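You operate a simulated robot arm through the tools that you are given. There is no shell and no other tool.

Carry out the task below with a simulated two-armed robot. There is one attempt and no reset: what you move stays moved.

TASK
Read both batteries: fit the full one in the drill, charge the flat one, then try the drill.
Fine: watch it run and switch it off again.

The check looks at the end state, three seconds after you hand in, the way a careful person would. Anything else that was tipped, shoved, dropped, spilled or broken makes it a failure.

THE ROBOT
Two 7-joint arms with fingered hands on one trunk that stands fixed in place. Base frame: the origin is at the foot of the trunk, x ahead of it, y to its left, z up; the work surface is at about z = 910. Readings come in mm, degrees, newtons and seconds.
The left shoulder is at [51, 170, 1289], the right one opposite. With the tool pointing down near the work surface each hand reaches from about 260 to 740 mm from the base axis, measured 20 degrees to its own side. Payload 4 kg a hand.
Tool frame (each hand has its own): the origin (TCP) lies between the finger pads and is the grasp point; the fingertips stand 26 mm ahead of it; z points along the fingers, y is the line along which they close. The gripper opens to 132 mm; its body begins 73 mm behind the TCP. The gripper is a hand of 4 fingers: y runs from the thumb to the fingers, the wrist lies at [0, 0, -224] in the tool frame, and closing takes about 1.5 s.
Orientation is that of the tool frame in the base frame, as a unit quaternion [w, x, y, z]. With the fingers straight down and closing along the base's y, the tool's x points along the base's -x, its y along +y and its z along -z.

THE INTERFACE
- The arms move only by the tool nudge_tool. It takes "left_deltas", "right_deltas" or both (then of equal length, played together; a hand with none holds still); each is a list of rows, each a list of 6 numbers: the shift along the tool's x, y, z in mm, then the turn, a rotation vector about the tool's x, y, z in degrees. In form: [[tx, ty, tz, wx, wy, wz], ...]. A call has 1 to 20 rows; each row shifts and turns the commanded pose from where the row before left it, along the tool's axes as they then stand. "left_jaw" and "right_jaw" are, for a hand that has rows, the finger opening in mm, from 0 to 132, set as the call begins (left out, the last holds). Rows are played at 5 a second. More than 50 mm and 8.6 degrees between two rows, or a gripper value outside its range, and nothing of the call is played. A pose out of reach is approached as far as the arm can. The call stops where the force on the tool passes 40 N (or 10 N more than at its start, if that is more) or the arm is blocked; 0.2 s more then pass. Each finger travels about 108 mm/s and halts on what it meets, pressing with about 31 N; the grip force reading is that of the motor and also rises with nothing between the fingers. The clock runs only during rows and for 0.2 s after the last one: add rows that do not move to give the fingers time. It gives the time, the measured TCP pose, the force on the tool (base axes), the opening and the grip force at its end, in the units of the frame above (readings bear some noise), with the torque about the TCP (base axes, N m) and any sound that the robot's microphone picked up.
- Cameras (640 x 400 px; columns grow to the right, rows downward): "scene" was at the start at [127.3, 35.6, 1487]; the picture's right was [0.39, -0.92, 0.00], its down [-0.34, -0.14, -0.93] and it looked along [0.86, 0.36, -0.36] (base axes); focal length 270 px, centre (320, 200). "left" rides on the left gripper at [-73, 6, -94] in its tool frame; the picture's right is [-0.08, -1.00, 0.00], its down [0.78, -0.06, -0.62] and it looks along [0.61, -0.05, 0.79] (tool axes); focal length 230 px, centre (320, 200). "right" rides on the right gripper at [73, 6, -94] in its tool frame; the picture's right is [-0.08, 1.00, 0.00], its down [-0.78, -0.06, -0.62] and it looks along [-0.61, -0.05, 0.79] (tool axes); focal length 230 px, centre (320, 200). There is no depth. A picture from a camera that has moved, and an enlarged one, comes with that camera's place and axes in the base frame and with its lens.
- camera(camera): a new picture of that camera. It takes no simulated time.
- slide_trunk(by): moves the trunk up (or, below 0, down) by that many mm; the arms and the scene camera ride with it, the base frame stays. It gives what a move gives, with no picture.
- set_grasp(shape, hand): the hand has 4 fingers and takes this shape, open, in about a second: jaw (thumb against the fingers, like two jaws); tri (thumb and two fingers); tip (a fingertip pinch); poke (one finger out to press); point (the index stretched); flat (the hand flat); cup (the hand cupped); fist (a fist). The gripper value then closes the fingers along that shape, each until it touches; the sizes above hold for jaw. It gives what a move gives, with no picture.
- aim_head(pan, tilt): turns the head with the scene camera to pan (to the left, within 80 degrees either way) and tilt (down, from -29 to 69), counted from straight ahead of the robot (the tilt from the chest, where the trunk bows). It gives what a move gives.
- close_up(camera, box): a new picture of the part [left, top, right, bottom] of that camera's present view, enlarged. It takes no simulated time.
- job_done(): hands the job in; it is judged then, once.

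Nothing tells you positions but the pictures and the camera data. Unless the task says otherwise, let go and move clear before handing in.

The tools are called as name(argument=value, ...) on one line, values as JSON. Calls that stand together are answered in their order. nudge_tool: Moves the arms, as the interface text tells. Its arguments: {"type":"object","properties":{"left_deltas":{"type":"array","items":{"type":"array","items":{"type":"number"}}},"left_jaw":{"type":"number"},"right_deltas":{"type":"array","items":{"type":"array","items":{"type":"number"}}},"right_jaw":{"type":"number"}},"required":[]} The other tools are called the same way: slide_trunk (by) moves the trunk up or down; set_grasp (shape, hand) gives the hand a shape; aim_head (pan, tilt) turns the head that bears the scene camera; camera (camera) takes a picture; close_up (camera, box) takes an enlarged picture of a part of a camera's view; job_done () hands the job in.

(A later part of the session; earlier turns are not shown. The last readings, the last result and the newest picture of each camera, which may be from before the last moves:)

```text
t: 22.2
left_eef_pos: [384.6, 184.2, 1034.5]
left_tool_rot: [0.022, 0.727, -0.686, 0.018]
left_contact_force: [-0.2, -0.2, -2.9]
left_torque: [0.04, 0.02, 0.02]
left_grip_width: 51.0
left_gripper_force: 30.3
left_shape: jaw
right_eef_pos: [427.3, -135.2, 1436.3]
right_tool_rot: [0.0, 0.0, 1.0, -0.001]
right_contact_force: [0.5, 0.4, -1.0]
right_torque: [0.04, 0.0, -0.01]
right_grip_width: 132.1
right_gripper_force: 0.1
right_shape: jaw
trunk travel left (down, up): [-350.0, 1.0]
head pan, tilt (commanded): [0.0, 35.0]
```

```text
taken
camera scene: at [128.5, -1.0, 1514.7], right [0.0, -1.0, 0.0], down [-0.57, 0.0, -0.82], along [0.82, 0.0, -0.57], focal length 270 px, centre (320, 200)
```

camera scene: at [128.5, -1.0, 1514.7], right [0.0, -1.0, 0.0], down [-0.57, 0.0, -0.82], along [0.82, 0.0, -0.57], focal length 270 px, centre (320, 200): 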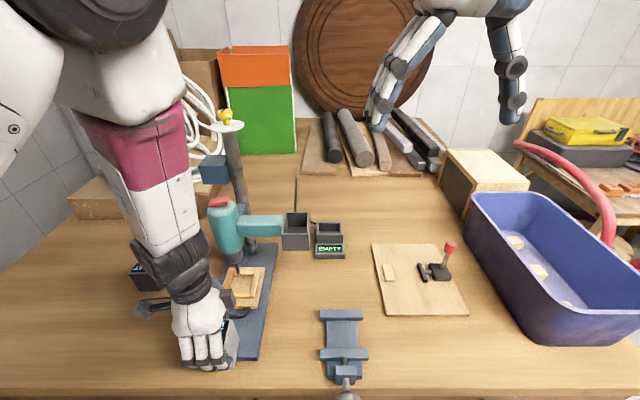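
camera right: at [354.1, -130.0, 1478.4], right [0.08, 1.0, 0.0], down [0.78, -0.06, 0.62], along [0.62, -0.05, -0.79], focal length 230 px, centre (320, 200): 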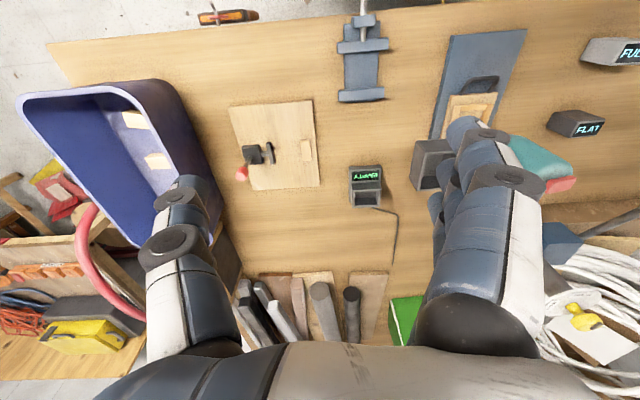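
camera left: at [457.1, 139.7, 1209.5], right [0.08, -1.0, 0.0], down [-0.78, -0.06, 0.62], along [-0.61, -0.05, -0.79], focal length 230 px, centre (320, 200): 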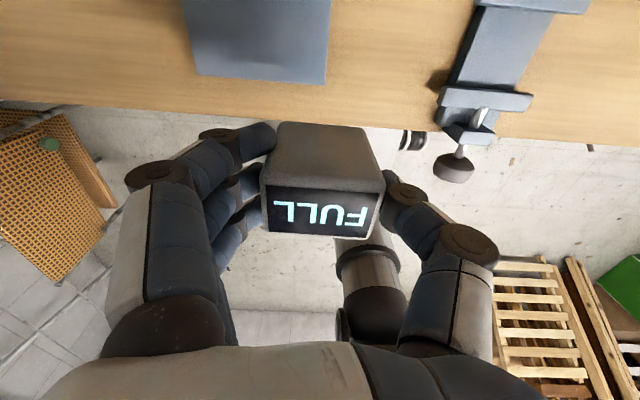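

The left wrist or upper arm starts to bind here, with a 3° orientation error. I'll return it to its free position and test what the empty right arm can reach over the drill bay.

nudge_tool(left_deltas=[[-44, 0, 0, 0, 0, 0], [-44, 0, 0, 0, 0, 0], [0, 0, 0, 0, 0, 0], [0, 0, 0, 0, 0, 0], [0, 0, 0, 0, 0, 0], [0, 0, 0, 0, 0, 0], [0, 0, 0, 0, 0, 0], [0, 0, 0, 0, 0, 0]], right_deltas=[[0, 0, 0, 0, 0, 0], [0, 0, 0, 0, 0, 0], [-23, 30.5, 22, 0, 0, 0], [-23, 30.5, 22, 0, 0, 0], [-23, 30.5, 22, 0, 0, 0], [-23, 30.5, 22, 0, 0, 0], [-23, 30.5, 22, 0, 0, 0], [-23, 30.5, 22, 0, 0, 0]])

camera(camera="scene")

camera(camera="right")

```text
t: 24.0
left_eef_pos: [386.0, 267.6, 1034.5]
left_tool_rot: [0.001, 0.707, -0.707, 0.0]
left_contact_force: [-1.0, 0.0, -3.5]
left_torque: [0.01, -0.01, -0.01]
left_grip_width: 51.4
left_gripper_force: 30.5
left_shape: jaw
right_eef_pos: [570.4, 51.2, 1302.1]
right_tool_rot: [0.0, 0.0, 1.0, 0.0]
right_contact_force: [-0.2, -0.2, 0.0]
right_torque: [0.01, 0.01, 0.01]
right_grip_width: 132.1
right_gripper_force: 0.0
right_shape: jaw
trunk travel left (down, up): [-350.0, 1.0]
head pan, tilt (commanded): [0.0, 35.0]
```

```text
taken
camera scene: at [130.3, 1.3, 1514.4], right [0.0, -1.0, 0.0], down [-0.57, 0.0, -0.82], along [0.82, 0.0, -0.57], focal length 270 px, centre (320, 200)
```

scene: 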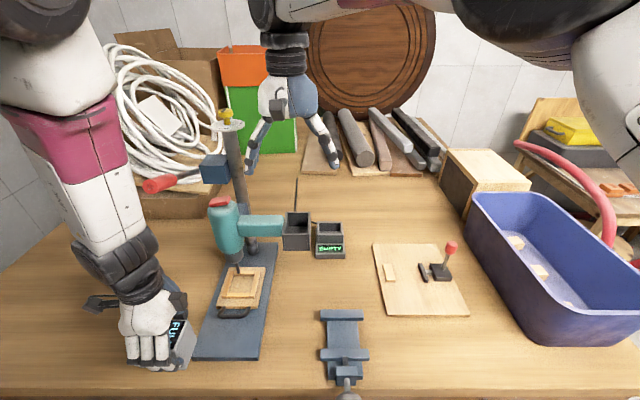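

```text
taken
camera right: at [496.3, 56.8, 1395.2], right [0.08, 1.0, 0.0], down [0.79, -0.06, 0.62], along [0.61, -0.05, -0.79], focal length 230 px, centre (320, 200)
```

right: 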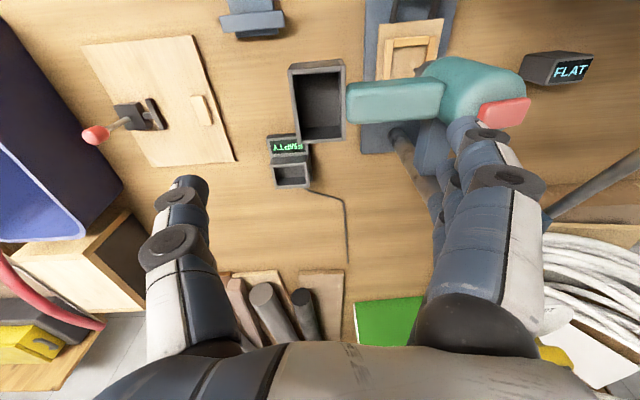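

The right arm sits comfortably over the bay with no head contact, and the bay interior is visible. Next I'll test whether the right hand can reach a handover spot in front of the drill, near (440,40), low down.

nudge_tool(right_deltas=[[20, -10, 0, 0, 0, 0], [40, 0, 0, 0, 0, 0], [40, 0, 0, 0, 0, 0], [30, 0, 30, 0, 0, 0], [0, 0, 45, 0, 0, 0], [0, 0, 45, 0, 0, 0], [0, 0, 0, 0, 0, 0]])

camera(camera="scene")

camera(camera="right")

```text
t: 25.6
left_eef_pos: [384.4, 267.4, 1034.3]
left_tool_rot: [0.001, -0.707, 0.707, 0.0]
left_contact_force: [-0.3, 0.3, -3.3]
left_torque: [0.0, -0.01, -0.04]
left_grip_width: 50.9
left_gripper_force: 31.0
left_shape: jaw
right_eef_pos: [437.7, 38.7, 1185.1]
right_tool_rot: [0.0, 0.0, 1.0, 0.0]
right_contact_force: [-0.1, -0.1, -0.5]
right_torque: [-0.02, 0.0, 0.04]
right_grip_width: 132.0
right_gripper_force: 0.1
right_shape: jaw
trunk travel left (down, up): [-350.0, 1.0]
head pan, tilt (commanded): [0.0, 35.0]
```

```text
taken
camera scene: at [128.4, -0.3, 1514.7], right [0.0, -1.0, 0.0], down [-0.57, 0.0, -0.82], along [0.82, 0.0, -0.57], focal length 270 px, centre (320, 200)
```

scene: 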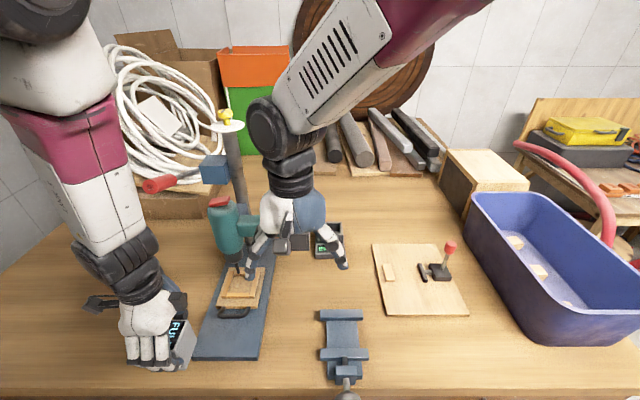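

```text
taken
camera right: at [363.8, 43.8, 1277.1], right [0.08, 1.0, 0.0], down [0.78, -0.06, 0.62], along [0.61, -0.05, -0.79], focal length 230 px, centre (320, 200)
```

right: 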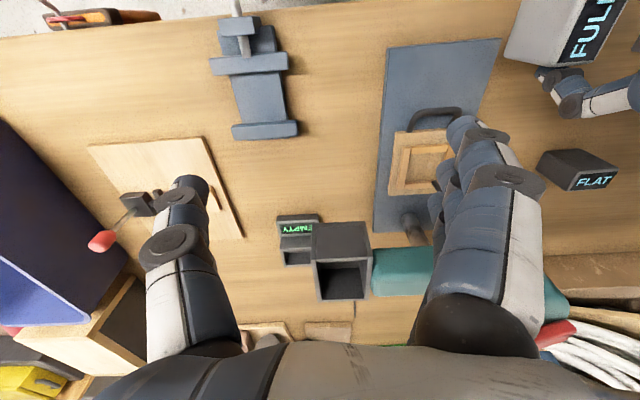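

The right arm reaches this spot exactly. Next I'll test its yaw range here, slightly higher, since the battery must turn 90° between pickup and bay.

nudge_tool(right_deltas=[[10, 0, -45, 0, 0, 0], [0, 0, 0, 0, 0, 8.5], [0, 0, 0, 0, 0, 8.5], [0, 0, 0, 0, 0, 8.5], [0, 0, 0, 0, 0, 8.5], [0, 0, 0, 0, 0, 8.5], [0, 0, 0, 0, 0, 8.5], [0, 0, 0, 0, 0, 8.5], [0, 0, 0, 0, 0, 8.5], [0, 0, 0, 0, 0, 8.5], [0, 0, 0, 0, 0, 8.5], [0, 0, 0, 0, 0, 5], [0, 0, 0, 0, 0, 0]])

camera(camera="scene")

camera(camera="left")

```text
t: 28.4
left_eef_pos: [385.4, 267.4, 1033.9]
left_tool_rot: [0.0, -0.706, 0.708, -0.001]
left_contact_force: [-0.1, 0.8, -2.8]
left_torque: [0.03, 0.0, -0.01]
left_grip_width: 50.9
left_gripper_force: 30.9
left_shape: jaw
right_eef_pos: [435.2, 33.7, 1247.6]
right_tool_rot: [-0.028, 0.718, 0.695, 0.024]
right_contact_force: [-0.3, -0.1, -0.3]
right_torque: [0.0, -0.03, -0.05]
right_grip_width: 131.6
right_gripper_force: 0.1
right_shape: jaw
trunk travel left (down, up): [-350.0, 1.0]
head pan, tilt (commanded): [0.0, 35.0]
```

```text
taken
camera scene: at [129.5, 1.8, 1517.0], right [0.02, -1.0, 0.0], down [-0.55, -0.01, -0.83], along [0.83, 0.02, -0.55], focal length 270 px, centre (320, 200)
```

scene: 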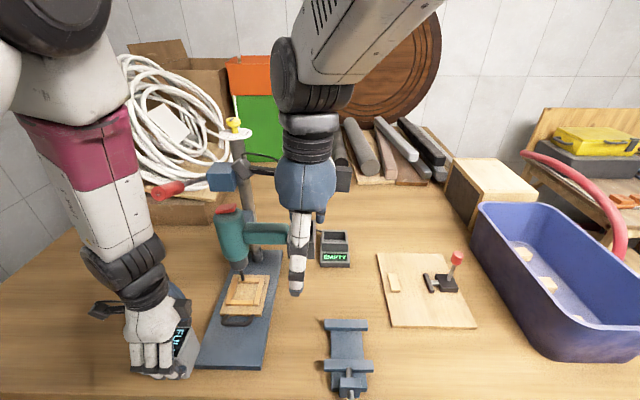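

```text
taken
camera left: at [378.7, 339.3, 1128.6], right [1.0, 0.08, 0.0], down [0.06, -0.78, 0.62], along [0.05, -0.61, -0.79], focal length 230 px, centre (320, 200)
```

left: 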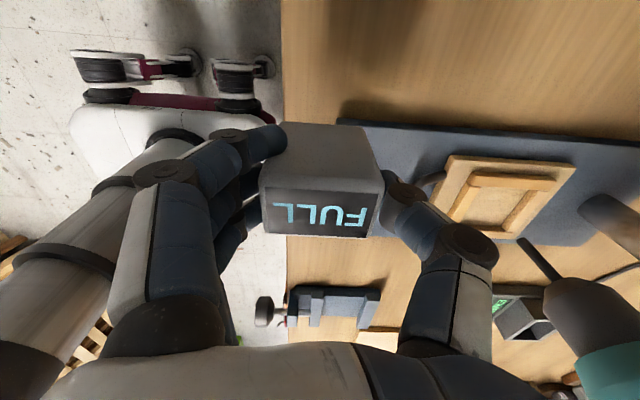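

The right arm presses the head at that yaw, so I'll avoid big yaws near the body. New plan: turn the right hand back and clear it away. Then I set FULL down on the left side turned 90°, regrasp it at neutral yaw, and do the handover with both hands at neutral yaw.

nudge_tool(right_deltas=[[0, 0, 0, 0, 0, -8.5], [0, 0, 0, 0, 0, -8.5], [0, 0, 0, 0, 0, -8.5], [0, 0, 0, 0, 0, -8.5], [0, 0, 0, 0, 0, -8.5], [0, 0, 0, 0, 0, -8.5], [0, 0, 0, 0, 0, -8.5], [0, 0, 0, 0, 0, -8.5], [0, 0, 0, 0, 0, -8.5], [0, 0, 0, 0, 0, -8.5], [0, 0, 0, 0, 0, -5], [0, -45, 0, 0, 0, 0], [0, -45, 0, 0, 0, 0], [0, -45, 0, 0, 0, 0], [0, -45, 0, 0, 0, 0], [0, -45, 0, 0, 0, 0], [0, 0, 0, 0, 0, 0]])

camera(camera="scene")

```text
t: 32.0
left_eef_pos: [384.9, 267.4, 1034.7]
left_tool_rot: [0.001, -0.707, 0.707, 0.0]
left_contact_force: [0.4, 0.7, -3.3]
left_torque: [-0.01, -0.02, -0.03]
left_grip_width: 51.3
left_gripper_force: 31.0
left_shape: jaw
right_eef_pos: [427.1, -186.7, 1228.5]
right_tool_rot: [0.0, 0.0, 1.0, -0.001]
right_contact_force: [0.3, 0.3, -0.3]
right_torque: [-0.03, -0.01, 0.03]
right_grip_width: 131.8
right_gripper_force: 0.0
right_shape: jaw
trunk travel left (down, up): [-350.0, 1.0]
head pan, tilt (commanded): [0.0, 35.0]
```

```text
taken
camera scene: at [129.2, 1.2, 1514.6], right [0.0, -1.0, 0.0], down [-0.57, 0.0, -0.82], along [0.82, 0.0, -0.57], focal length 270 px, centre (320, 200)
```

scene: 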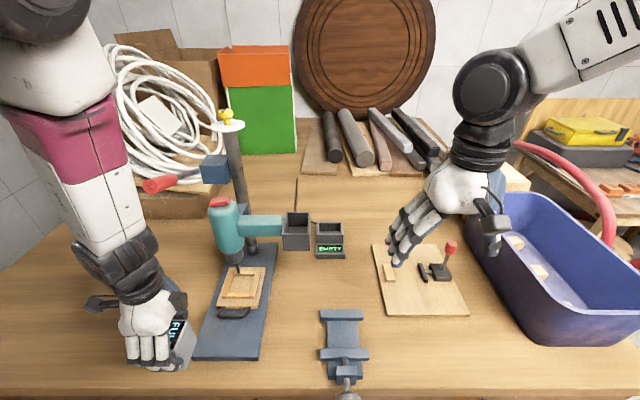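

The right arm is clear. Now I take FULL to about (425, 345) and lower it toward the table.

nudge_tool(left_deltas=[[-40, 0, 0, 0, 0, 0], [-38, -10, 0, 0, 0, 0], [0, -30, 0, 0, 0, 0], [0, 0, 30, 0, 0, 0], [0, 0, 20, 0, 0, 0], [0, 0, 0, 0, 0, 0]])

camera(camera="scene")

camera(camera="left")

```text
t: 33.4
left_eef_pos: [425.6, 348.3, 983.9]
left_tool_rot: [0.0, -0.706, 0.708, 0.0]
left_contact_force: [0.1, 0.5, -3.8]
left_torque: [-0.04, 0.03, 0.02]
left_grip_width: 50.7
left_gripper_force: 31.4
left_shape: jaw
right_eef_pos: [424.9, -186.7, 1228.1]
right_tool_rot: [0.0, 0.0, 1.0, 0.0]
right_contact_force: [-0.1, 0.3, -0.4]
right_torque: [-0.01, -0.04, 0.0]
right_grip_width: 132.1
right_gripper_force: 0.1
right_shape: jaw
trunk travel left (down, up): [-350.0, 1.0]
head pan, tilt (commanded): [0.0, 35.0]
```

```text
taken
camera scene: at [128.5, 0.5, 1514.7], right [0.0, -1.0, 0.0], down [-0.57, 0.0, -0.82], along [0.82, 0.0, -0.57], focal length 270 px, centre (320, 200)
```

scene: 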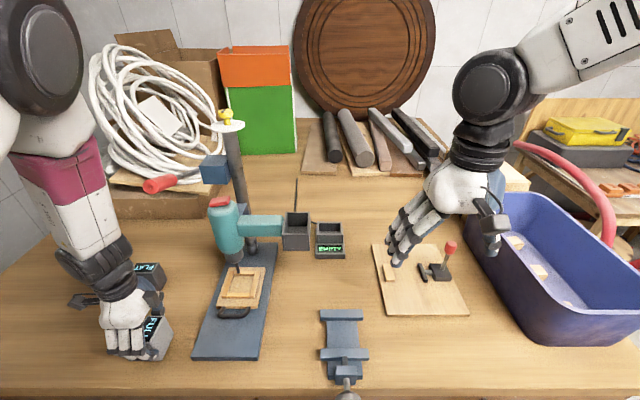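

```text
taken
camera left: at [418.3, 419.8, 1077.4], right [1.0, 0.08, 0.0], down [0.06, -0.78, 0.62], along [0.05, -0.61, -0.79], focal length 230 px, centre (320, 200)
```

left: 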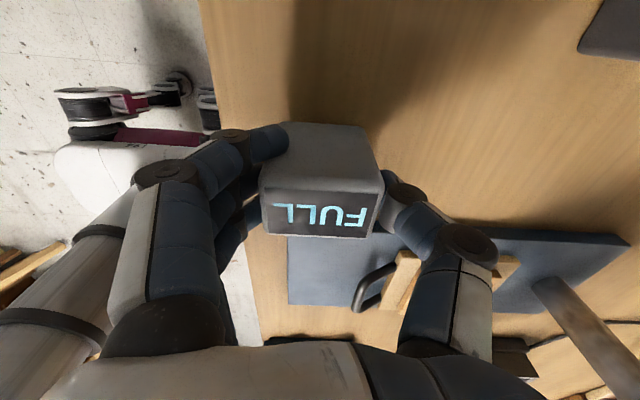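

FULL is about 10 mm above the table, so I'll lower gently until it touches.

nudge_tool(left_deltas=[[0, 0, 4, 0, 0, 0], [0, 0, 3, 0, 0, 0], [0, 0, 2, 0, 0, 0], [0, 0, 0, 0, 0, 0]])

```text
t: 34.4
left_eef_pos: [425.0, 345.6, 975.8]
left_tool_rot: [0.0, 0.707, -0.707, 0.0]
left_contact_force: [0.2, -0.4, -4.0]
left_torque: [0.0, 0.02, 0.01]
left_grip_width: 50.9
left_gripper_force: 30.9
left_shape: jaw
right_eef_pos: [425.8, -187.7, 1227.7]
right_tool_rot: [0.0, 0.0, 1.0, 0.0]
right_contact_force: [-0.4, -0.2, -0.2]
right_torque: [0.0, 0.02, 0.0]
right_grip_width: 132.0
right_gripper_force: 0.1
right_shape: jaw
trunk travel left (down, up): [-350.0, 1.0]
head pan, tilt (commanded): [0.0, 35.0]
```

nudge_tool(left_deltas=[[0, 0, 1, 0, 0, 0], [0, 0, 1, 0, 0, 0], [0, 0, 0, 0, 0, 0]])

close_up(camera="scene", box=[80, 240, 240, 380])

```text
t: 35.2
left_eef_pos: [424.5, 346.2, 973.9]
left_tool_rot: [0.0, -0.707, 0.707, -0.001]
left_contact_force: [0.2, 0.7, -3.4]
left_torque: [0.02, -0.02, -0.01]
left_grip_width: 50.9
left_gripper_force: 31.0
left_shape: jaw
right_eef_pos: [426.5, -187.9, 1228.9]
right_tool_rot: [0.0, 0.0, 1.0, 0.0]
right_contact_force: [0.3, 0.2, 0.4]
right_torque: [-0.01, 0.01, -0.01]
right_grip_width: 131.9
right_gripper_force: 0.1
right_shape: jaw
trunk travel left (down, up): [-350.0, 1.0]
head pan, tilt (commanded): [0.0, 35.0]
```

```text
2.86 times, centred on (160, 310) of scene
camera zoom: at [128.8, 0.0, 1514.6], right [0.0, -1.0, 0.0], down [-0.57, 0.0, -0.82], along [0.82, 0.0, -0.57], focal length 772 px, centre (777, -114)
```

zoom: 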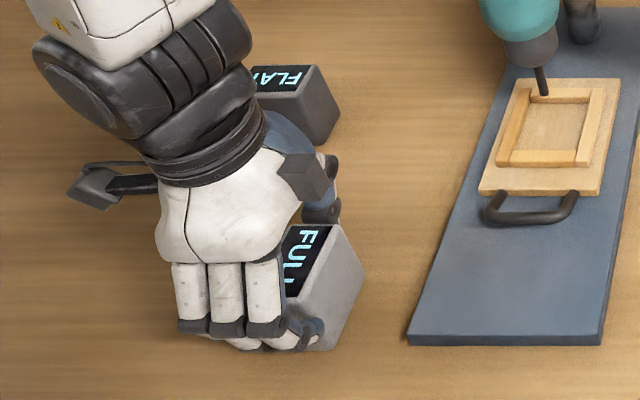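

There is no contact reading yet, so I'll keep lowering in 1 mm steps.

nudge_tool(left_deltas=[[0, 0, 1, 0, 0, 0], [0, 0, 1, 0, 0, 0], [0, 0, 0, 0, 0, 0]])

```text
t: 36.0
left_eef_pos: [424.0, 345.9, 972.4]
left_tool_rot: [0.002, -0.707, 0.707, 0.0]
left_contact_force: [1.4, 4.4, 12.8]
left_torque: [-0.02, 0.09, -0.06]
left_grip_width: 50.8
left_gripper_force: 31.3
left_shape: jaw
right_eef_pos: [425.0, -186.8, 1229.2]
right_tool_rot: [0.0, 0.0, 1.0, 0.001]
right_contact_force: [0.0, 0.3, 0.1]
right_torque: [0.01, 0.02, 0.01]
right_grip_width: 131.7
right_gripper_force: 0.0
right_shape: jaw
trunk travel left (down, up): [-350.0, 1.0]
head pan, tilt (commanded): [0.0, 35.0]
```

The battery is on the table (12.8 N upward), so I'll release it and check that it stands.

nudge_tool(left_deltas=[[0, 0, 0, 0, 0, 0], [0, 0, 0, 0, 0, 0], [0, 0, 0, 0, 0, 0], [0, 0, 0, 0, 0, 0], [0, 0, 0, 0, 0, 0]], left_jaw=110)

nudge_tool(left_deltas=[[0, 0, -20, 0, 0, 0], [0, 0, -45, 0, 0, 0], [0, 0, -45, 0, 0, 0], [0, 0, 0, 0, 0, 0]])

camera(camera="left")

close_up(camera="scene", box=[80, 240, 240, 380])

```text
t: 37.2
left_eef_pos: [424.6, 346.3, 971.9]
left_tool_rot: [0.0, -0.707, 0.707, 0.0]
left_contact_force: [0.1, 0.1, 0.0]
left_torque: [-0.02, 0.01, 0.04]
left_grip_width: 109.2
left_gripper_force: 0.0
left_shape: jaw
right_eef_pos: [425.1, -187.5, 1228.3]
right_tool_rot: [0.0, 0.0, 1.0, 0.0]
right_contact_force: [-0.5, -0.1, 0.0]
right_torque: [0.01, -0.01, 0.03]
right_grip_width: 131.9
right_gripper_force: 0.0
right_shape: jaw
trunk travel left (down, up): [-350.0, 1.0]
head pan, tilt (commanded): [0.0, 35.0]
```

```text
t: 38.2
left_eef_pos: [426.5, 346.0, 1084.5]
left_tool_rot: [0.001, 0.707, -0.707, 0.0]
left_contact_force: [0.2, -0.1, -0.4]
left_torque: [-0.02, 0.03, 0.01]
left_grip_width: 109.7
left_gripper_force: 0.1
left_shape: jaw
right_eef_pos: [425.6, -186.3, 1228.9]
right_tool_rot: [0.0, 0.0, 1.0, 0.0]
right_contact_force: [0.1, -0.3, 0.1]
right_torque: [0.01, 0.02, -0.02]
right_grip_width: 131.9
right_gripper_force: 0.1
right_shape: jaw
trunk travel left (down, up): [-350.0, 1.0]
head pan, tilt (commanded): [0.0, 35.0]
```

```text
taken
camera left: at [418.8, 418.2, 1178.2], right [1.0, 0.08, 0.0], down [0.06, -0.78, 0.62], along [0.05, -0.61, -0.79], focal length 230 px, centre (320, 200)
```

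left: 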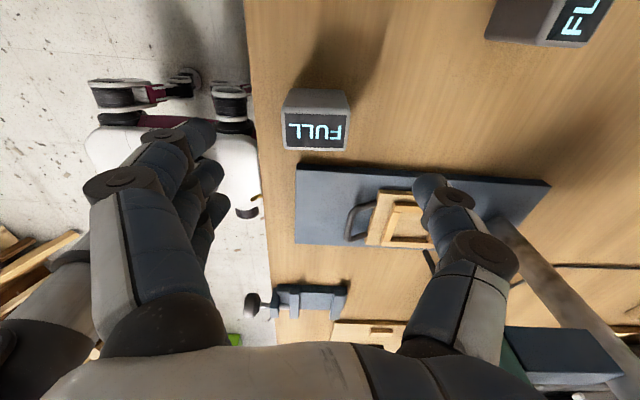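

```text
2.86 times, centred on (160, 310) of scene
camera zoom: at [129.3, 0.4, 1514.6], right [0.0, -1.0, 0.0], down [-0.57, 0.0, -0.82], along [0.82, 0.0, -0.57], focal length 772 px, centre (777, -114)
```

zoom: 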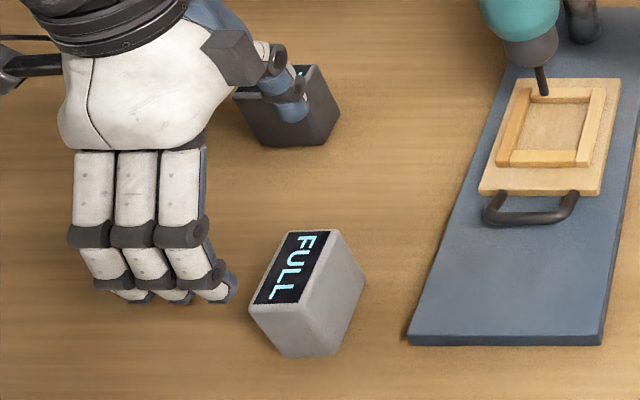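

FULL stands with its long axis along x. I'll turn the left hand back to neutral yaw above it and then measure its exact pose.

nudge_tool(left_deltas=[[0, 0, -30, 0, 0, 8.5], [0, 0, 0, 0, 0, 8.5], [0, 0, 0, 0, 0, 8.5], [0, 0, 0, 0, 0, 8.5], [0, 0, 0, 0, 0, 8.5], [0, 0, 0, 0, 0, 8.5], [0, 0, 0, 0, 0, 8.5], [0, 0, 0, 0, 0, 8.5], [0, 0, 0, 0, 0, 8.5], [0, 0, 0, 0, 0, 8.5], [0, 0, 0, 0, 0, 5], [0, 0, 0, 0, 0, 0]])

close_up(camera="left", box=[250, 30, 390, 170])

close_up(camera="scene", box=[80, 240, 240, 380])

```text
t: 40.8
left_eef_pos: [425.6, 345.8, 1113.8]
left_tool_rot: [0.001, 0.001, 1.0, 0.0]
left_contact_force: [-0.5, -0.7, -0.2]
left_torque: [0.01, -0.01, -0.03]
left_grip_width: 109.7
left_gripper_force: 0.1
left_shape: jaw
right_eef_pos: [425.2, -187.1, 1228.2]
right_tool_rot: [0.0, 0.001, 1.0, 0.001]
right_contact_force: [-0.4, 0.2, -0.1]
right_torque: [0.01, 0.0, 0.01]
right_grip_width: 132.1
right_gripper_force: 0.0
right_shape: jaw
trunk travel left (down, up): [-350.0, 1.0]
head pan, tilt (commanded): [0.0, 35.0]
```

```text
2.86 times, centred on (320, 100) of left
camera zoom: at [497.1, 350.2, 1206.4], right [0.07, -1.0, 0.0], down [-0.79, -0.06, 0.62], along [-0.61, -0.05, -0.79], focal length 657 px, centre (320, 486)
```

zoom: 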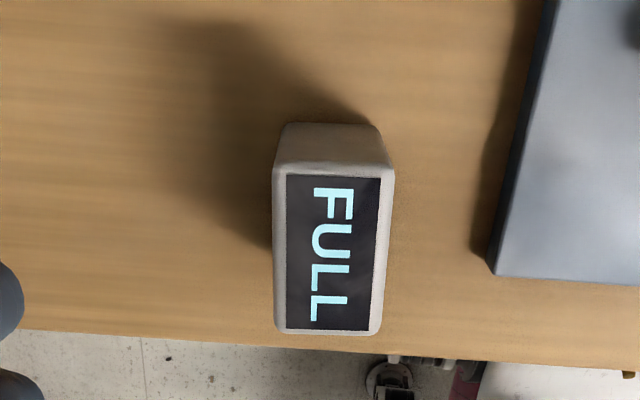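

```text
2.86 times, centred on (160, 310) of scene
camera zoom: at [128.5, -0.2, 1514.7], right [0.0, -1.0, 0.0], down [-0.57, 0.0, -0.82], along [0.82, 0.0, -0.57], focal length 772 px, centre (777, -114)
```

zoom: 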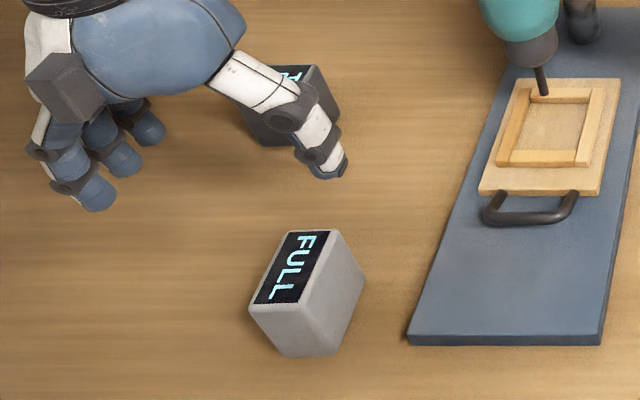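

FULL's centre is at about (423, 340.5). I'll shift over it, lower, and regrasp on its narrow sides at neutral yaw.

nudge_tool(left_deltas=[[2.5, -5, 40, 0, 0, 0], [0, 0, 40, 0, 0, 0], [0, 0, 40, 0, 0, 0], [0, 0, 20, 0, 0, 0], [0, 0, 0, 0, 0, 0]])

camera(camera="left")

nudge_tool(left_deltas=[[0, 0, 0, 0, 0, 0], [0, 0, 0, 0, 0, 0], [0, 0, 0, 0, 0, 0], [0, 0, 0, 0, 0, 0], [0, 0, 0, 0, 0, 0], [0, 0, 0, 0, 0, 0], [0, 0, 0, 0, 0, 0], [0, 0, 0, 0, 0, 0]], left_jaw=20)

camera(camera="left")

close_up(camera="scene", box=[80, 240, 240, 380])

```text
t: 42.0
left_eef_pos: [420.9, 340.7, 970.5]
left_tool_rot: [-0.001, 0.0, 1.0, 0.0]
left_contact_force: [0.5, -0.1, -0.1]
left_torque: [-0.03, -0.01, 0.03]
left_grip_width: 109.6
left_gripper_force: 0.0
left_shape: jaw
right_eef_pos: [425.0, -188.7, 1228.7]
right_tool_rot: [0.001, 0.001, 1.0, 0.001]
right_contact_force: [0.0, -0.8, -0.6]
right_torque: [0.05, -0.04, 0.03]
right_grip_width: 131.9
right_gripper_force: 0.1
right_shape: jaw
trunk travel left (down, up): [-350.0, 1.0]
head pan, tilt (commanded): [0.0, 35.0]
```

```text
taken
camera left: at [494.0, 346.1, 1063.9], right [0.08, -1.0, 0.0], down [-0.79, -0.06, 0.62], along [-0.61, -0.05, -0.79], focal length 230 px, centre (320, 200)
```

left: 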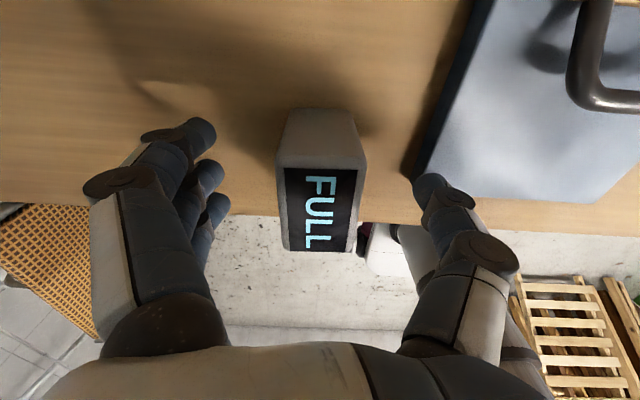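

```text
t: 43.8
left_eef_pos: [422.3, 342.2, 970.8]
left_tool_rot: [-0.001, 0.0, 1.0, 0.0]
left_contact_force: [0.0, -0.5, 0.1]
left_torque: [0.01, 0.02, 0.03]
left_grip_width: 34.1
left_gripper_force: 30.7
left_shape: jaw
right_eef_pos: [425.3, -188.7, 1228.5]
right_tool_rot: [0.0, 0.0, 1.0, 0.0]
right_contact_force: [-1.0, 0.6, 0.0]
right_torque: [0.01, -0.01, 0.0]
right_grip_width: 131.8
right_gripper_force: 0.1
right_shape: jaw
trunk travel left (down, up): [-350.0, 1.0]
head pan, tilt (commanded): [0.0, 35.0]
```

```text
taken
camera left: at [494.1, 346.2, 1064.1], right [0.08, -1.0, 0.0], down [-0.78, -0.06, 0.62], along [-0.62, -0.05, -0.79], focal length 230 px, centre (320, 200)
```

left: 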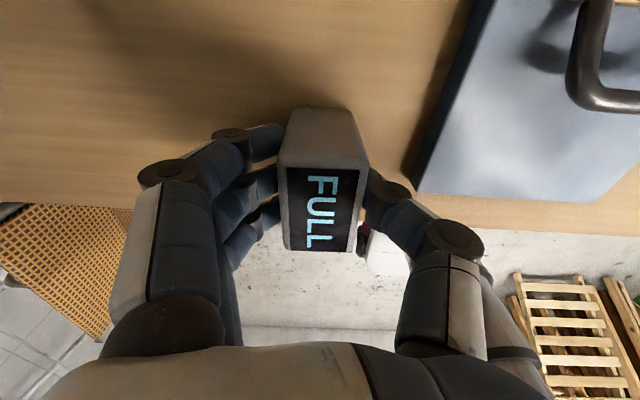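

```text
2.86 times, centred on (160, 310) of scene
camera zoom: at [128.8, 0.0, 1514.6], right [0.0, -1.0, 0.0], down [-0.57, 0.0, -0.82], along [0.82, 0.0, -0.57], focal length 772 px, centre (777, -114)
```

zoom: 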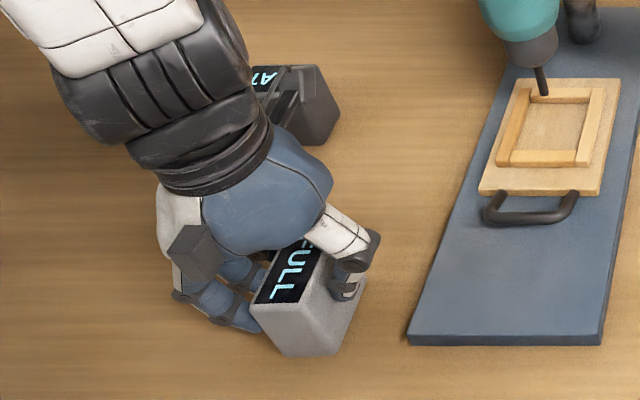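

FULL is regripped on its narrow sides (34 mm). I'll lift it about 40 mm and carry it right, low and in front of the drill, watching the head for contact.

nudge_tool(left_deltas=[[0, 0, -20, 0, 0, 0], [0, 0, -25, 0, 0, 0], [0, -45, 0, 0, 0, 0], [0, -45, 0, 0, 0, 0], [0, -45, 0, 0, 0, 0], [0, -45, 0, 0, 0, 0], [0, 0, 0, 0, 0, 0]])

camera(camera="scene")

```text
t: 45.4
left_eef_pos: [421.8, 162.3, 1017.6]
left_tool_rot: [-0.001, -0.003, 1.0, -0.003]
left_contact_force: [0.4, 0.3, -3.0]
left_torque: [-0.02, -0.01, -0.01]
left_grip_width: 33.9
left_gripper_force: 31.1
left_shape: jaw
right_eef_pos: [426.7, -186.3, 1228.9]
right_tool_rot: [0.001, 0.0, 1.0, 0.001]
right_contact_force: [-0.7, -0.1, 0.1]
right_torque: [0.03, 0.02, -0.02]
right_grip_width: 132.0
right_gripper_force: 0.0
right_shape: jaw
trunk travel left (down, up): [-350.0, 1.0]
head pan, tilt (commanded): [0.0, 35.0]
```

```text
taken
camera scene: at [129.1, 1.2, 1514.6], right [0.0, -1.0, 0.0], down [-0.57, 0.0, -0.82], along [0.82, 0.0, -0.57], focal length 270 px, centre (320, 200)
```

scene: 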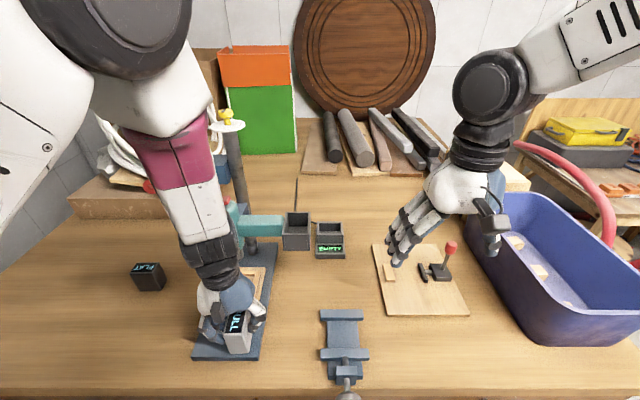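

So far it tracks exactly. I'll continue in smaller steps.

nudge_tool(left_deltas=[[0, -30, 0, 0, 0, 0], [0, -20, 0, 0, 0, 0], [0, 0, 0, 0, 0, 0]])

camera(camera="scene")

```text
t: 46.2
left_eef_pos: [428.8, 117.5, 1023.0]
left_tool_rot: [-0.005, -0.033, 0.999, -0.027]
left_contact_force: [0.6, 0.3, -3.7]
left_torque: [0.0, -0.01, 0.03]
left_grip_width: 34.1
left_gripper_force: 31.1
left_shape: jaw
right_eef_pos: [425.5, -187.2, 1228.9]
right_tool_rot: [0.0, 0.0, 1.0, 0.0]
right_contact_force: [0.4, -0.4, 0.7]
right_torque: [-0.02, -0.01, -0.01]
right_grip_width: 131.8
right_gripper_force: 0.1
right_shape: jaw
trunk travel left (down, up): [-350.0, 1.0]
head pan, tilt (commanded): [0.0, 35.0]
```

```text
taken
camera scene: at [128.8, 0.1, 1514.6], right [0.0, -1.0, 0.0], down [-0.57, 0.0, -0.82], along [0.82, 0.0, -0.57], focal length 270 px, centre (320, 200)
```

scene: 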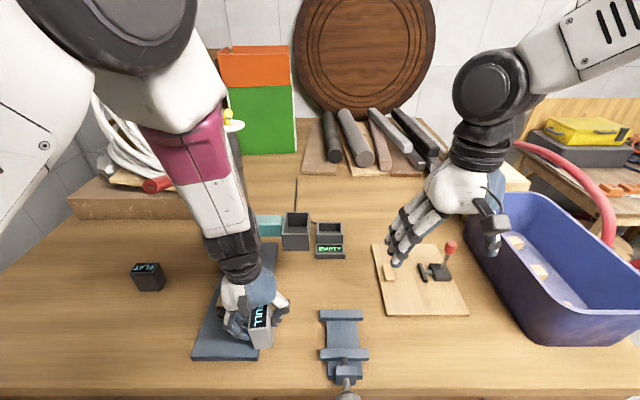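

The left arm binds here without touching the head, so it has reached a joint limit in this posture. The right arm's natural posture mirrors a left-hand yaw of 180°, so I'll go back left and try turning the left hand to 180° in free space. The battery is symmetric about the vertical.

nudge_tool(left_deltas=[[0, 45, 0, 0, 0, 0], [0, 45, 0, 0, 0, 0], [10, 45, -10, 0, 0, 0], [20, 45, -20, 0, 0, 0], [0, 40, 0, 0, 0, 0], [0, 0, 0, 0, 0, 0]])

nudge_tool(left_deltas=[[0, 0, 0, 0, 0, -8.5], [0, 0, 0, 0, 0, -8.5], [0, 0, 0, 0, 0, -8.5], [0, 0, 0, 0, 0, -8.5], [0, 0, 0, 0, 0, -8.5], [0, 0, 0, 0, 0, -8.5], [0, 0, 0, 0, 0, -8.5], [0, 0, 0, 0, 0, -8.5], [0, 0, 0, 0, 0, -8.5], [0, 0, 0, 0, 0, -8.5], [0, 0, 0, 0, 0, -5], [0, 0, 0, 0, 0, 0]])

camera(camera="scene")

```text
refused: row 4 steps farther than a row can; nothing moved
```

```text
t: 48.8
left_eef_pos: [431.3, 114.9, 1026.0]
left_tool_rot: [0.021, 0.728, -0.684, 0.021]
left_contact_force: [0.7, 0.1, -3.9]
left_torque: [0.02, 0.02, 0.0]
left_grip_width: 33.9
left_gripper_force: 31.2
left_shape: jaw
right_eef_pos: [424.4, -186.6, 1227.3]
right_tool_rot: [0.0, 0.0, 1.0, 0.001]
right_contact_force: [0.1, -0.2, 0.0]
right_torque: [-0.01, -0.01, -0.02]
right_grip_width: 132.1
right_gripper_force: 0.1
right_shape: jaw
trunk travel left (down, up): [-350.0, 1.0]
head pan, tilt (commanded): [0.0, 35.0]
```

```text
taken
camera scene: at [128.8, -0.2, 1514.6], right [0.0, -1.0, 0.0], down [-0.57, 0.0, -0.82], along [0.82, 0.0, -0.57], focal length 270 px, centre (320, 200)
```

scene: 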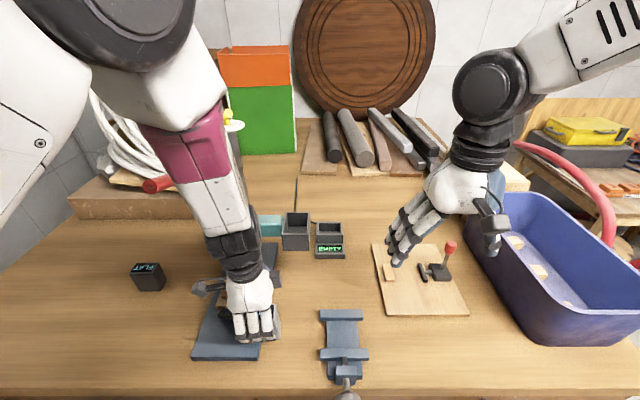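

The first move was refused and only the turn played, harmlessly. I also see that yaw only turns the last joint and leaves the elbow where it is. A better idea is to grip FULL by its ends (along x) with the hand tilted, so the wrist stays to the left while the battery sits at y≈60. First I bring it back left.

nudge_tool(left_deltas=[[-45, 0, 0, 0, 0, 0], [-45, 0, 0, 0, 0, 0], [-45, 0, 0, 0, 0, 0], [-45, 0, 0, 0, 0, 0], [-45, 0, 0, 0, 0, 0], [0, 0, 0, 0, 0, 0]])

camera(camera="scene")

```text
t: 50.2
left_eef_pos: [422.9, 333.9, 1014.8]
left_tool_rot: [0.0, 0.708, -0.707, 0.0]
left_contact_force: [-0.4, -0.4, -2.3]
left_torque: [0.01, -0.01, 0.0]
left_grip_width: 33.9
left_gripper_force: 31.3
left_shape: jaw
right_eef_pos: [426.2, -187.8, 1228.8]
right_tool_rot: [0.0, 0.0, 1.0, 0.0]
right_contact_force: [0.5, 0.6, 0.0]
right_torque: [0.02, 0.0, 0.01]
right_grip_width: 131.9
right_gripper_force: 0.0
right_shape: jaw
trunk travel left (down, up): [-350.0, 1.0]
head pan, tilt (commanded): [0.0, 35.0]
```

```text
taken
camera scene: at [128.7, -1.2, 1514.6], right [0.0, -1.0, 0.0], down [-0.57, 0.0, -0.82], along [0.82, 0.0, -0.57], focal length 270 px, centre (320, 200)
```

scene: 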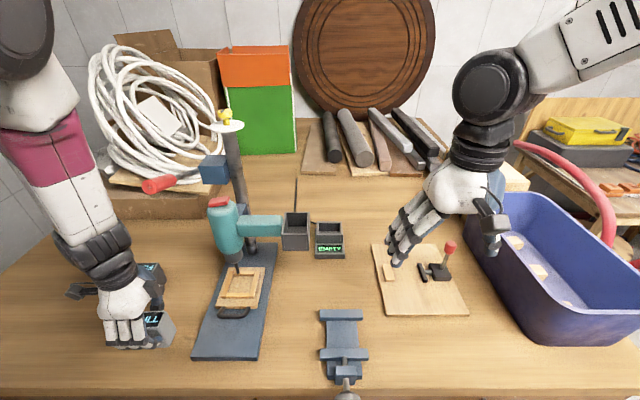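

Before regrasping I test this idea in the air: tilt the hand 34° about its closing axis so the wrist shifts left, then see whether y≈60 becomes reachable.

nudge_tool(left_deltas=[[0, 0, -30, 0, 0, 0], [0, 0, 0, 0, 8.5, 0], [0, 0, 0, 0, 8.5, 0], [0, 0, 0, 0, 8.5, 0], [0, 0, 0, 0, 8.5, 0], [0, 0, 0, 0, 0, 0]])

camera(camera="scene")

```text
t: 51.6
left_eef_pos: [423.1, 334.2, 1047.5]
left_tool_rot: [-0.207, -0.676, 0.677, -0.207]
left_contact_force: [0.3, 0.1, -2.7]
left_torque: [0.08, -0.02, -0.02]
left_grip_width: 33.8
left_gripper_force: 31.1
left_shape: jaw
right_eef_pos: [425.1, -188.0, 1229.9]
right_tool_rot: [0.001, 0.0, 1.0, 0.0]
right_contact_force: [-0.2, -0.3, 0.0]
right_torque: [0.01, 0.02, 0.0]
right_grip_width: 131.9
right_gripper_force: 0.0
right_shape: jaw
trunk travel left (down, up): [-350.0, 1.0]
head pan, tilt (commanded): [0.0, 35.0]
```

```text
taken
camera scene: at [128.6, -1.1, 1514.7], right [0.0, -1.0, 0.0], down [-0.57, 0.0, -0.82], along [0.82, 0.0, -0.57], focal length 270 px, centre (320, 200)
```

scene: 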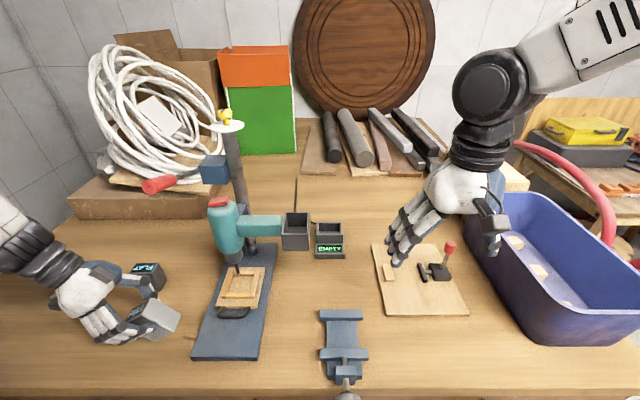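

The elbow swings far out to the left, which is exactly the freedom needed. I'll slide right in this tilted pose to confirm y≈65 is reachable.

nudge_tool(left_deltas=[[37.3, 0, 25.2, 0, 0, 0], [37.3, 0, 25.2, 0, 0, 0], [37.3, 0, 25.2, 0, 0, 0], [37.3, 0, 25.2, 0, 0, 0], [37.3, 0, 25.2, 0, 0, 0], [37.3, 0, 25.2, 0, 0, 0], [0, 0, 0, 0, 0, 0]])

camera(camera="scene")

```text
t: 53.2
left_eef_pos: [421.6, 66.1, 1045.9]
left_tool_rot: [-0.206, -0.676, 0.677, -0.207]
left_contact_force: [0.1, 0.1, -2.9]
left_torque: [0.02, 0.02, -0.02]
left_grip_width: 33.6
left_gripper_force: 31.1
left_shape: jaw
right_eef_pos: [425.2, -186.2, 1229.8]
right_tool_rot: [0.0, -0.001, 1.0, 0.0]
right_contact_force: [-0.4, 0.0, 0.2]
right_torque: [-0.03, 0.02, 0.02]
right_grip_width: 131.9
right_gripper_force: 0.1
right_shape: jaw
trunk travel left (down, up): [-350.0, 1.0]
head pan, tilt (commanded): [0.0, 35.0]
```

```text
taken
camera scene: at [128.9, 0.9, 1514.6], right [0.0, -1.0, 0.0], down [-0.57, 0.0, -0.82], along [0.82, 0.0, -0.57], focal length 270 px, centre (320, 200)
```

scene: 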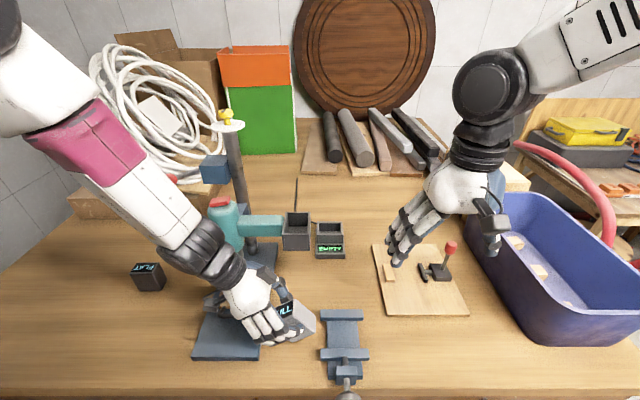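

The target is reached exactly, with the elbow out. Perhaps from this posture I can straighten the hand back to vertical right here, so I'll try it step by step.

nudge_tool(left_deltas=[[0, 0, 0, 0, -8.5, 0], [0, 0, 0, 0, -8.5, 0], [0, 0, 0, 0, 0, 0]])

camera(camera="scene")

```text
t: 54.0
left_eef_pos: [422.5, 65.5, 1046.5]
left_tool_rot: [-0.105, -0.699, 0.699, -0.105]
left_contact_force: [-0.1, 0.9, -2.4]
left_torque: [0.01, 0.03, -0.01]
left_grip_width: 33.7
left_gripper_force: 31.7
left_shape: jaw
right_eef_pos: [425.8, -185.7, 1229.1]
right_tool_rot: [0.0, 0.0, 1.0, 0.0]
right_contact_force: [-0.4, -0.3, -1.0]
right_torque: [-0.04, 0.01, 0.01]
right_grip_width: 132.1
right_gripper_force: 0.0
right_shape: jaw
trunk travel left (down, up): [-350.0, 1.0]
head pan, tilt (commanded): [0.0, 35.0]
```

```text
taken
camera scene: at [129.2, 1.0, 1514.6], right [0.0, -1.0, 0.0], down [-0.57, 0.0, -0.82], along [0.82, 0.0, -0.57], focal length 270 px, centre (320, 200)
```

scene: 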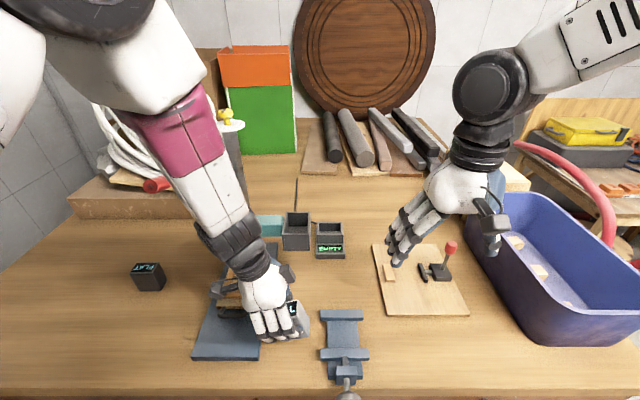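

That works to 17°, but I expect it to bind before vertical. I'll go back left and regrasp FULL by its ends with the tilted hand instead.

nudge_tool(left_deltas=[[0, 0, 0, 0, 8.5, 0], [0, 0, 0, 0, 8.5, 0], [-37.3, 0, -25.2, 0, 0, 0], [-37.3, 0, -25.2, 0, 0, 0], [-37.3, 0, -25.2, 0, 0, 0], [-37.3, 0, -25.2, 0, 0, 0], [-37.3, 0, -25.2, 0, 0, 0], [-37.3, 0, -25.2, 0, 0, 0], [0, 0, 0, 0, 0, 0], [0, 0, 0, 0, -8.5, 0], [0, 0, 0, 0, -8.5, 0], [0, 0, 0, 0, -8.5, 0], [0, 0, 0, 0, -8.5, 0], [0, 0, 0, 0, 0, 0]])

camera(camera="scene")

```text
t: 57.0
left_eef_pos: [423.0, 335.8, 1046.6]
left_tool_rot: [0.0, -0.707, 0.708, 0.0]
left_contact_force: [-0.4, 1.9, -3.6]
left_torque: [-0.01, 0.0, 0.02]
left_grip_width: 33.6
left_gripper_force: 30.9
left_shape: jaw
right_eef_pos: [424.1, -186.7, 1228.8]
right_tool_rot: [-0.001, 0.0, 1.0, 0.0]
right_contact_force: [1.4, -0.1, -0.7]
right_torque: [-0.02, -0.02, 0.0]
right_grip_width: 131.8
right_gripper_force: 0.1
right_shape: jaw
trunk travel left (down, up): [-350.0, 1.0]
head pan, tilt (commanded): [0.0, 35.0]
```

```text
taken
camera scene: at [128.7, 1.1, 1514.6], right [0.0, -1.0, 0.0], down [-0.57, 0.0, -0.82], along [0.82, 0.0, -0.57], focal length 270 px, centre (320, 200)
```

scene: 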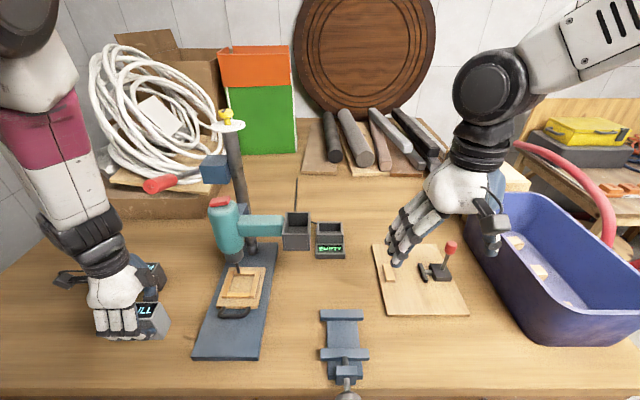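

Now I turn back to neutral yaw so the battery's long axis lies along x, then lower it to the table.

nudge_tool(left_deltas=[[0, 0, 0, 0, 0, 8.5], [0, 0, 0, 0, 0, 8.5], [0, 0, 0, 0, 0, 8.5], [0, 0, 0, 0, 0, 8.5], [0, 0, 0, 0, 0, 8.5], [0, 0, 0, 0, 0, 8.5], [0, 0, 0, 0, 0, 8.5], [0, 0, 0, 0, 0, 8.5], [0, 0, 0, 0, 0, 8.5], [0, 0, 0, 0, 0, 8.5], [0, 0, 0, 0, 0, 5], [0, 10, 40, 0, 0, 0], [0, 0, 25, 0, 0, 0], [0, 0, 6, 0, 0, 0], [0, 0, 0, 0, 0, 0]])

camera(camera="left")

```text
t: 60.2
left_eef_pos: [422.3, 346.3, 976.2]
left_tool_rot: [0.0, 0.0, 1.0, 0.0]
left_contact_force: [-0.2, 0.5, -3.4]
left_torque: [-0.02, -0.04, -0.01]
left_grip_width: 33.7
left_gripper_force: 30.7
left_shape: jaw
right_eef_pos: [424.8, -188.1, 1228.9]
right_tool_rot: [-0.001, 0.0, 1.0, 0.0]
right_contact_force: [-0.1, 0.0, 0.2]
right_torque: [-0.02, 0.0, -0.03]
right_grip_width: 131.9
right_gripper_force: 0.0
right_shape: jaw
trunk travel left (down, up): [-350.0, 1.0]
head pan, tilt (commanded): [0.0, 35.0]
```

```text
taken
camera left: at [495.5, 349.6, 1069.8], right [0.08, -1.0, 0.0], down [-0.78, -0.06, 0.62], along [-0.61, -0.05, -0.79], focal length 230 px, centre (320, 200)
```

left: 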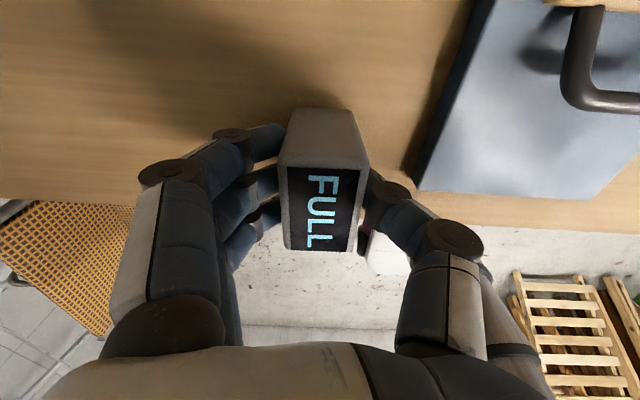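

nudge_tool(left_deltas=[[0, 0, 2, 0, 0, 0], [0, 0, 2, 0, 0, 0], [0, 0, 1, 0, 0, 0], [0, 0, 0, 0, 0, 0]])

```text
t: 61.2
left_eef_pos: [423.0, 345.2, 972.1]
left_tool_rot: [0.001, -0.001, 1.0, 0.0]
left_contact_force: [0.9, 0.5, -2.6]
left_torque: [0.02, 0.02, 0.02]
left_grip_width: 33.7
left_gripper_force: 31.2
left_shape: jaw
right_eef_pos: [424.9, -187.4, 1228.4]
right_tool_rot: [0.0, 0.0, 1.0, -0.001]
right_contact_force: [0.3, 0.2, -0.3]
right_torque: [0.01, -0.02, 0.0]
right_grip_width: 131.9
right_gripper_force: 0.1
right_shape: jaw
trunk travel left (down, up): [-350.0, 1.0]
head pan, tilt (commanded): [0.0, 35.0]
```

FULL is just above the table, so I'll make the last millimetres slowly.

nudge_tool(left_deltas=[[0, 0, 1, 0, 0, 0], [0, 0, 1, 0, 0, 0], [0, 0, 0, 0, 0, 0]])

```text
t: 62.0
left_eef_pos: [422.0, 344.4, 971.1]
left_tool_rot: [0.0, -0.001, 1.0, -0.001]
left_contact_force: [2.1, 0.0, 10.5]
left_torque: [0.03, 0.02, 0.01]
left_grip_width: 34.2
left_gripper_force: 31.2
left_shape: jaw
right_eef_pos: [425.0, -187.8, 1228.8]
right_tool_rot: [0.0, 0.0, 1.0, 0.0]
right_contact_force: [-0.2, 0.0, 0.2]
right_torque: [0.01, 0.01, -0.01]
right_grip_width: 131.9
right_gripper_force: 0.0
right_shape: jaw
trunk travel left (down, up): [-350.0, 1.0]
head pan, tilt (commanded): [0.0, 35.0]
```

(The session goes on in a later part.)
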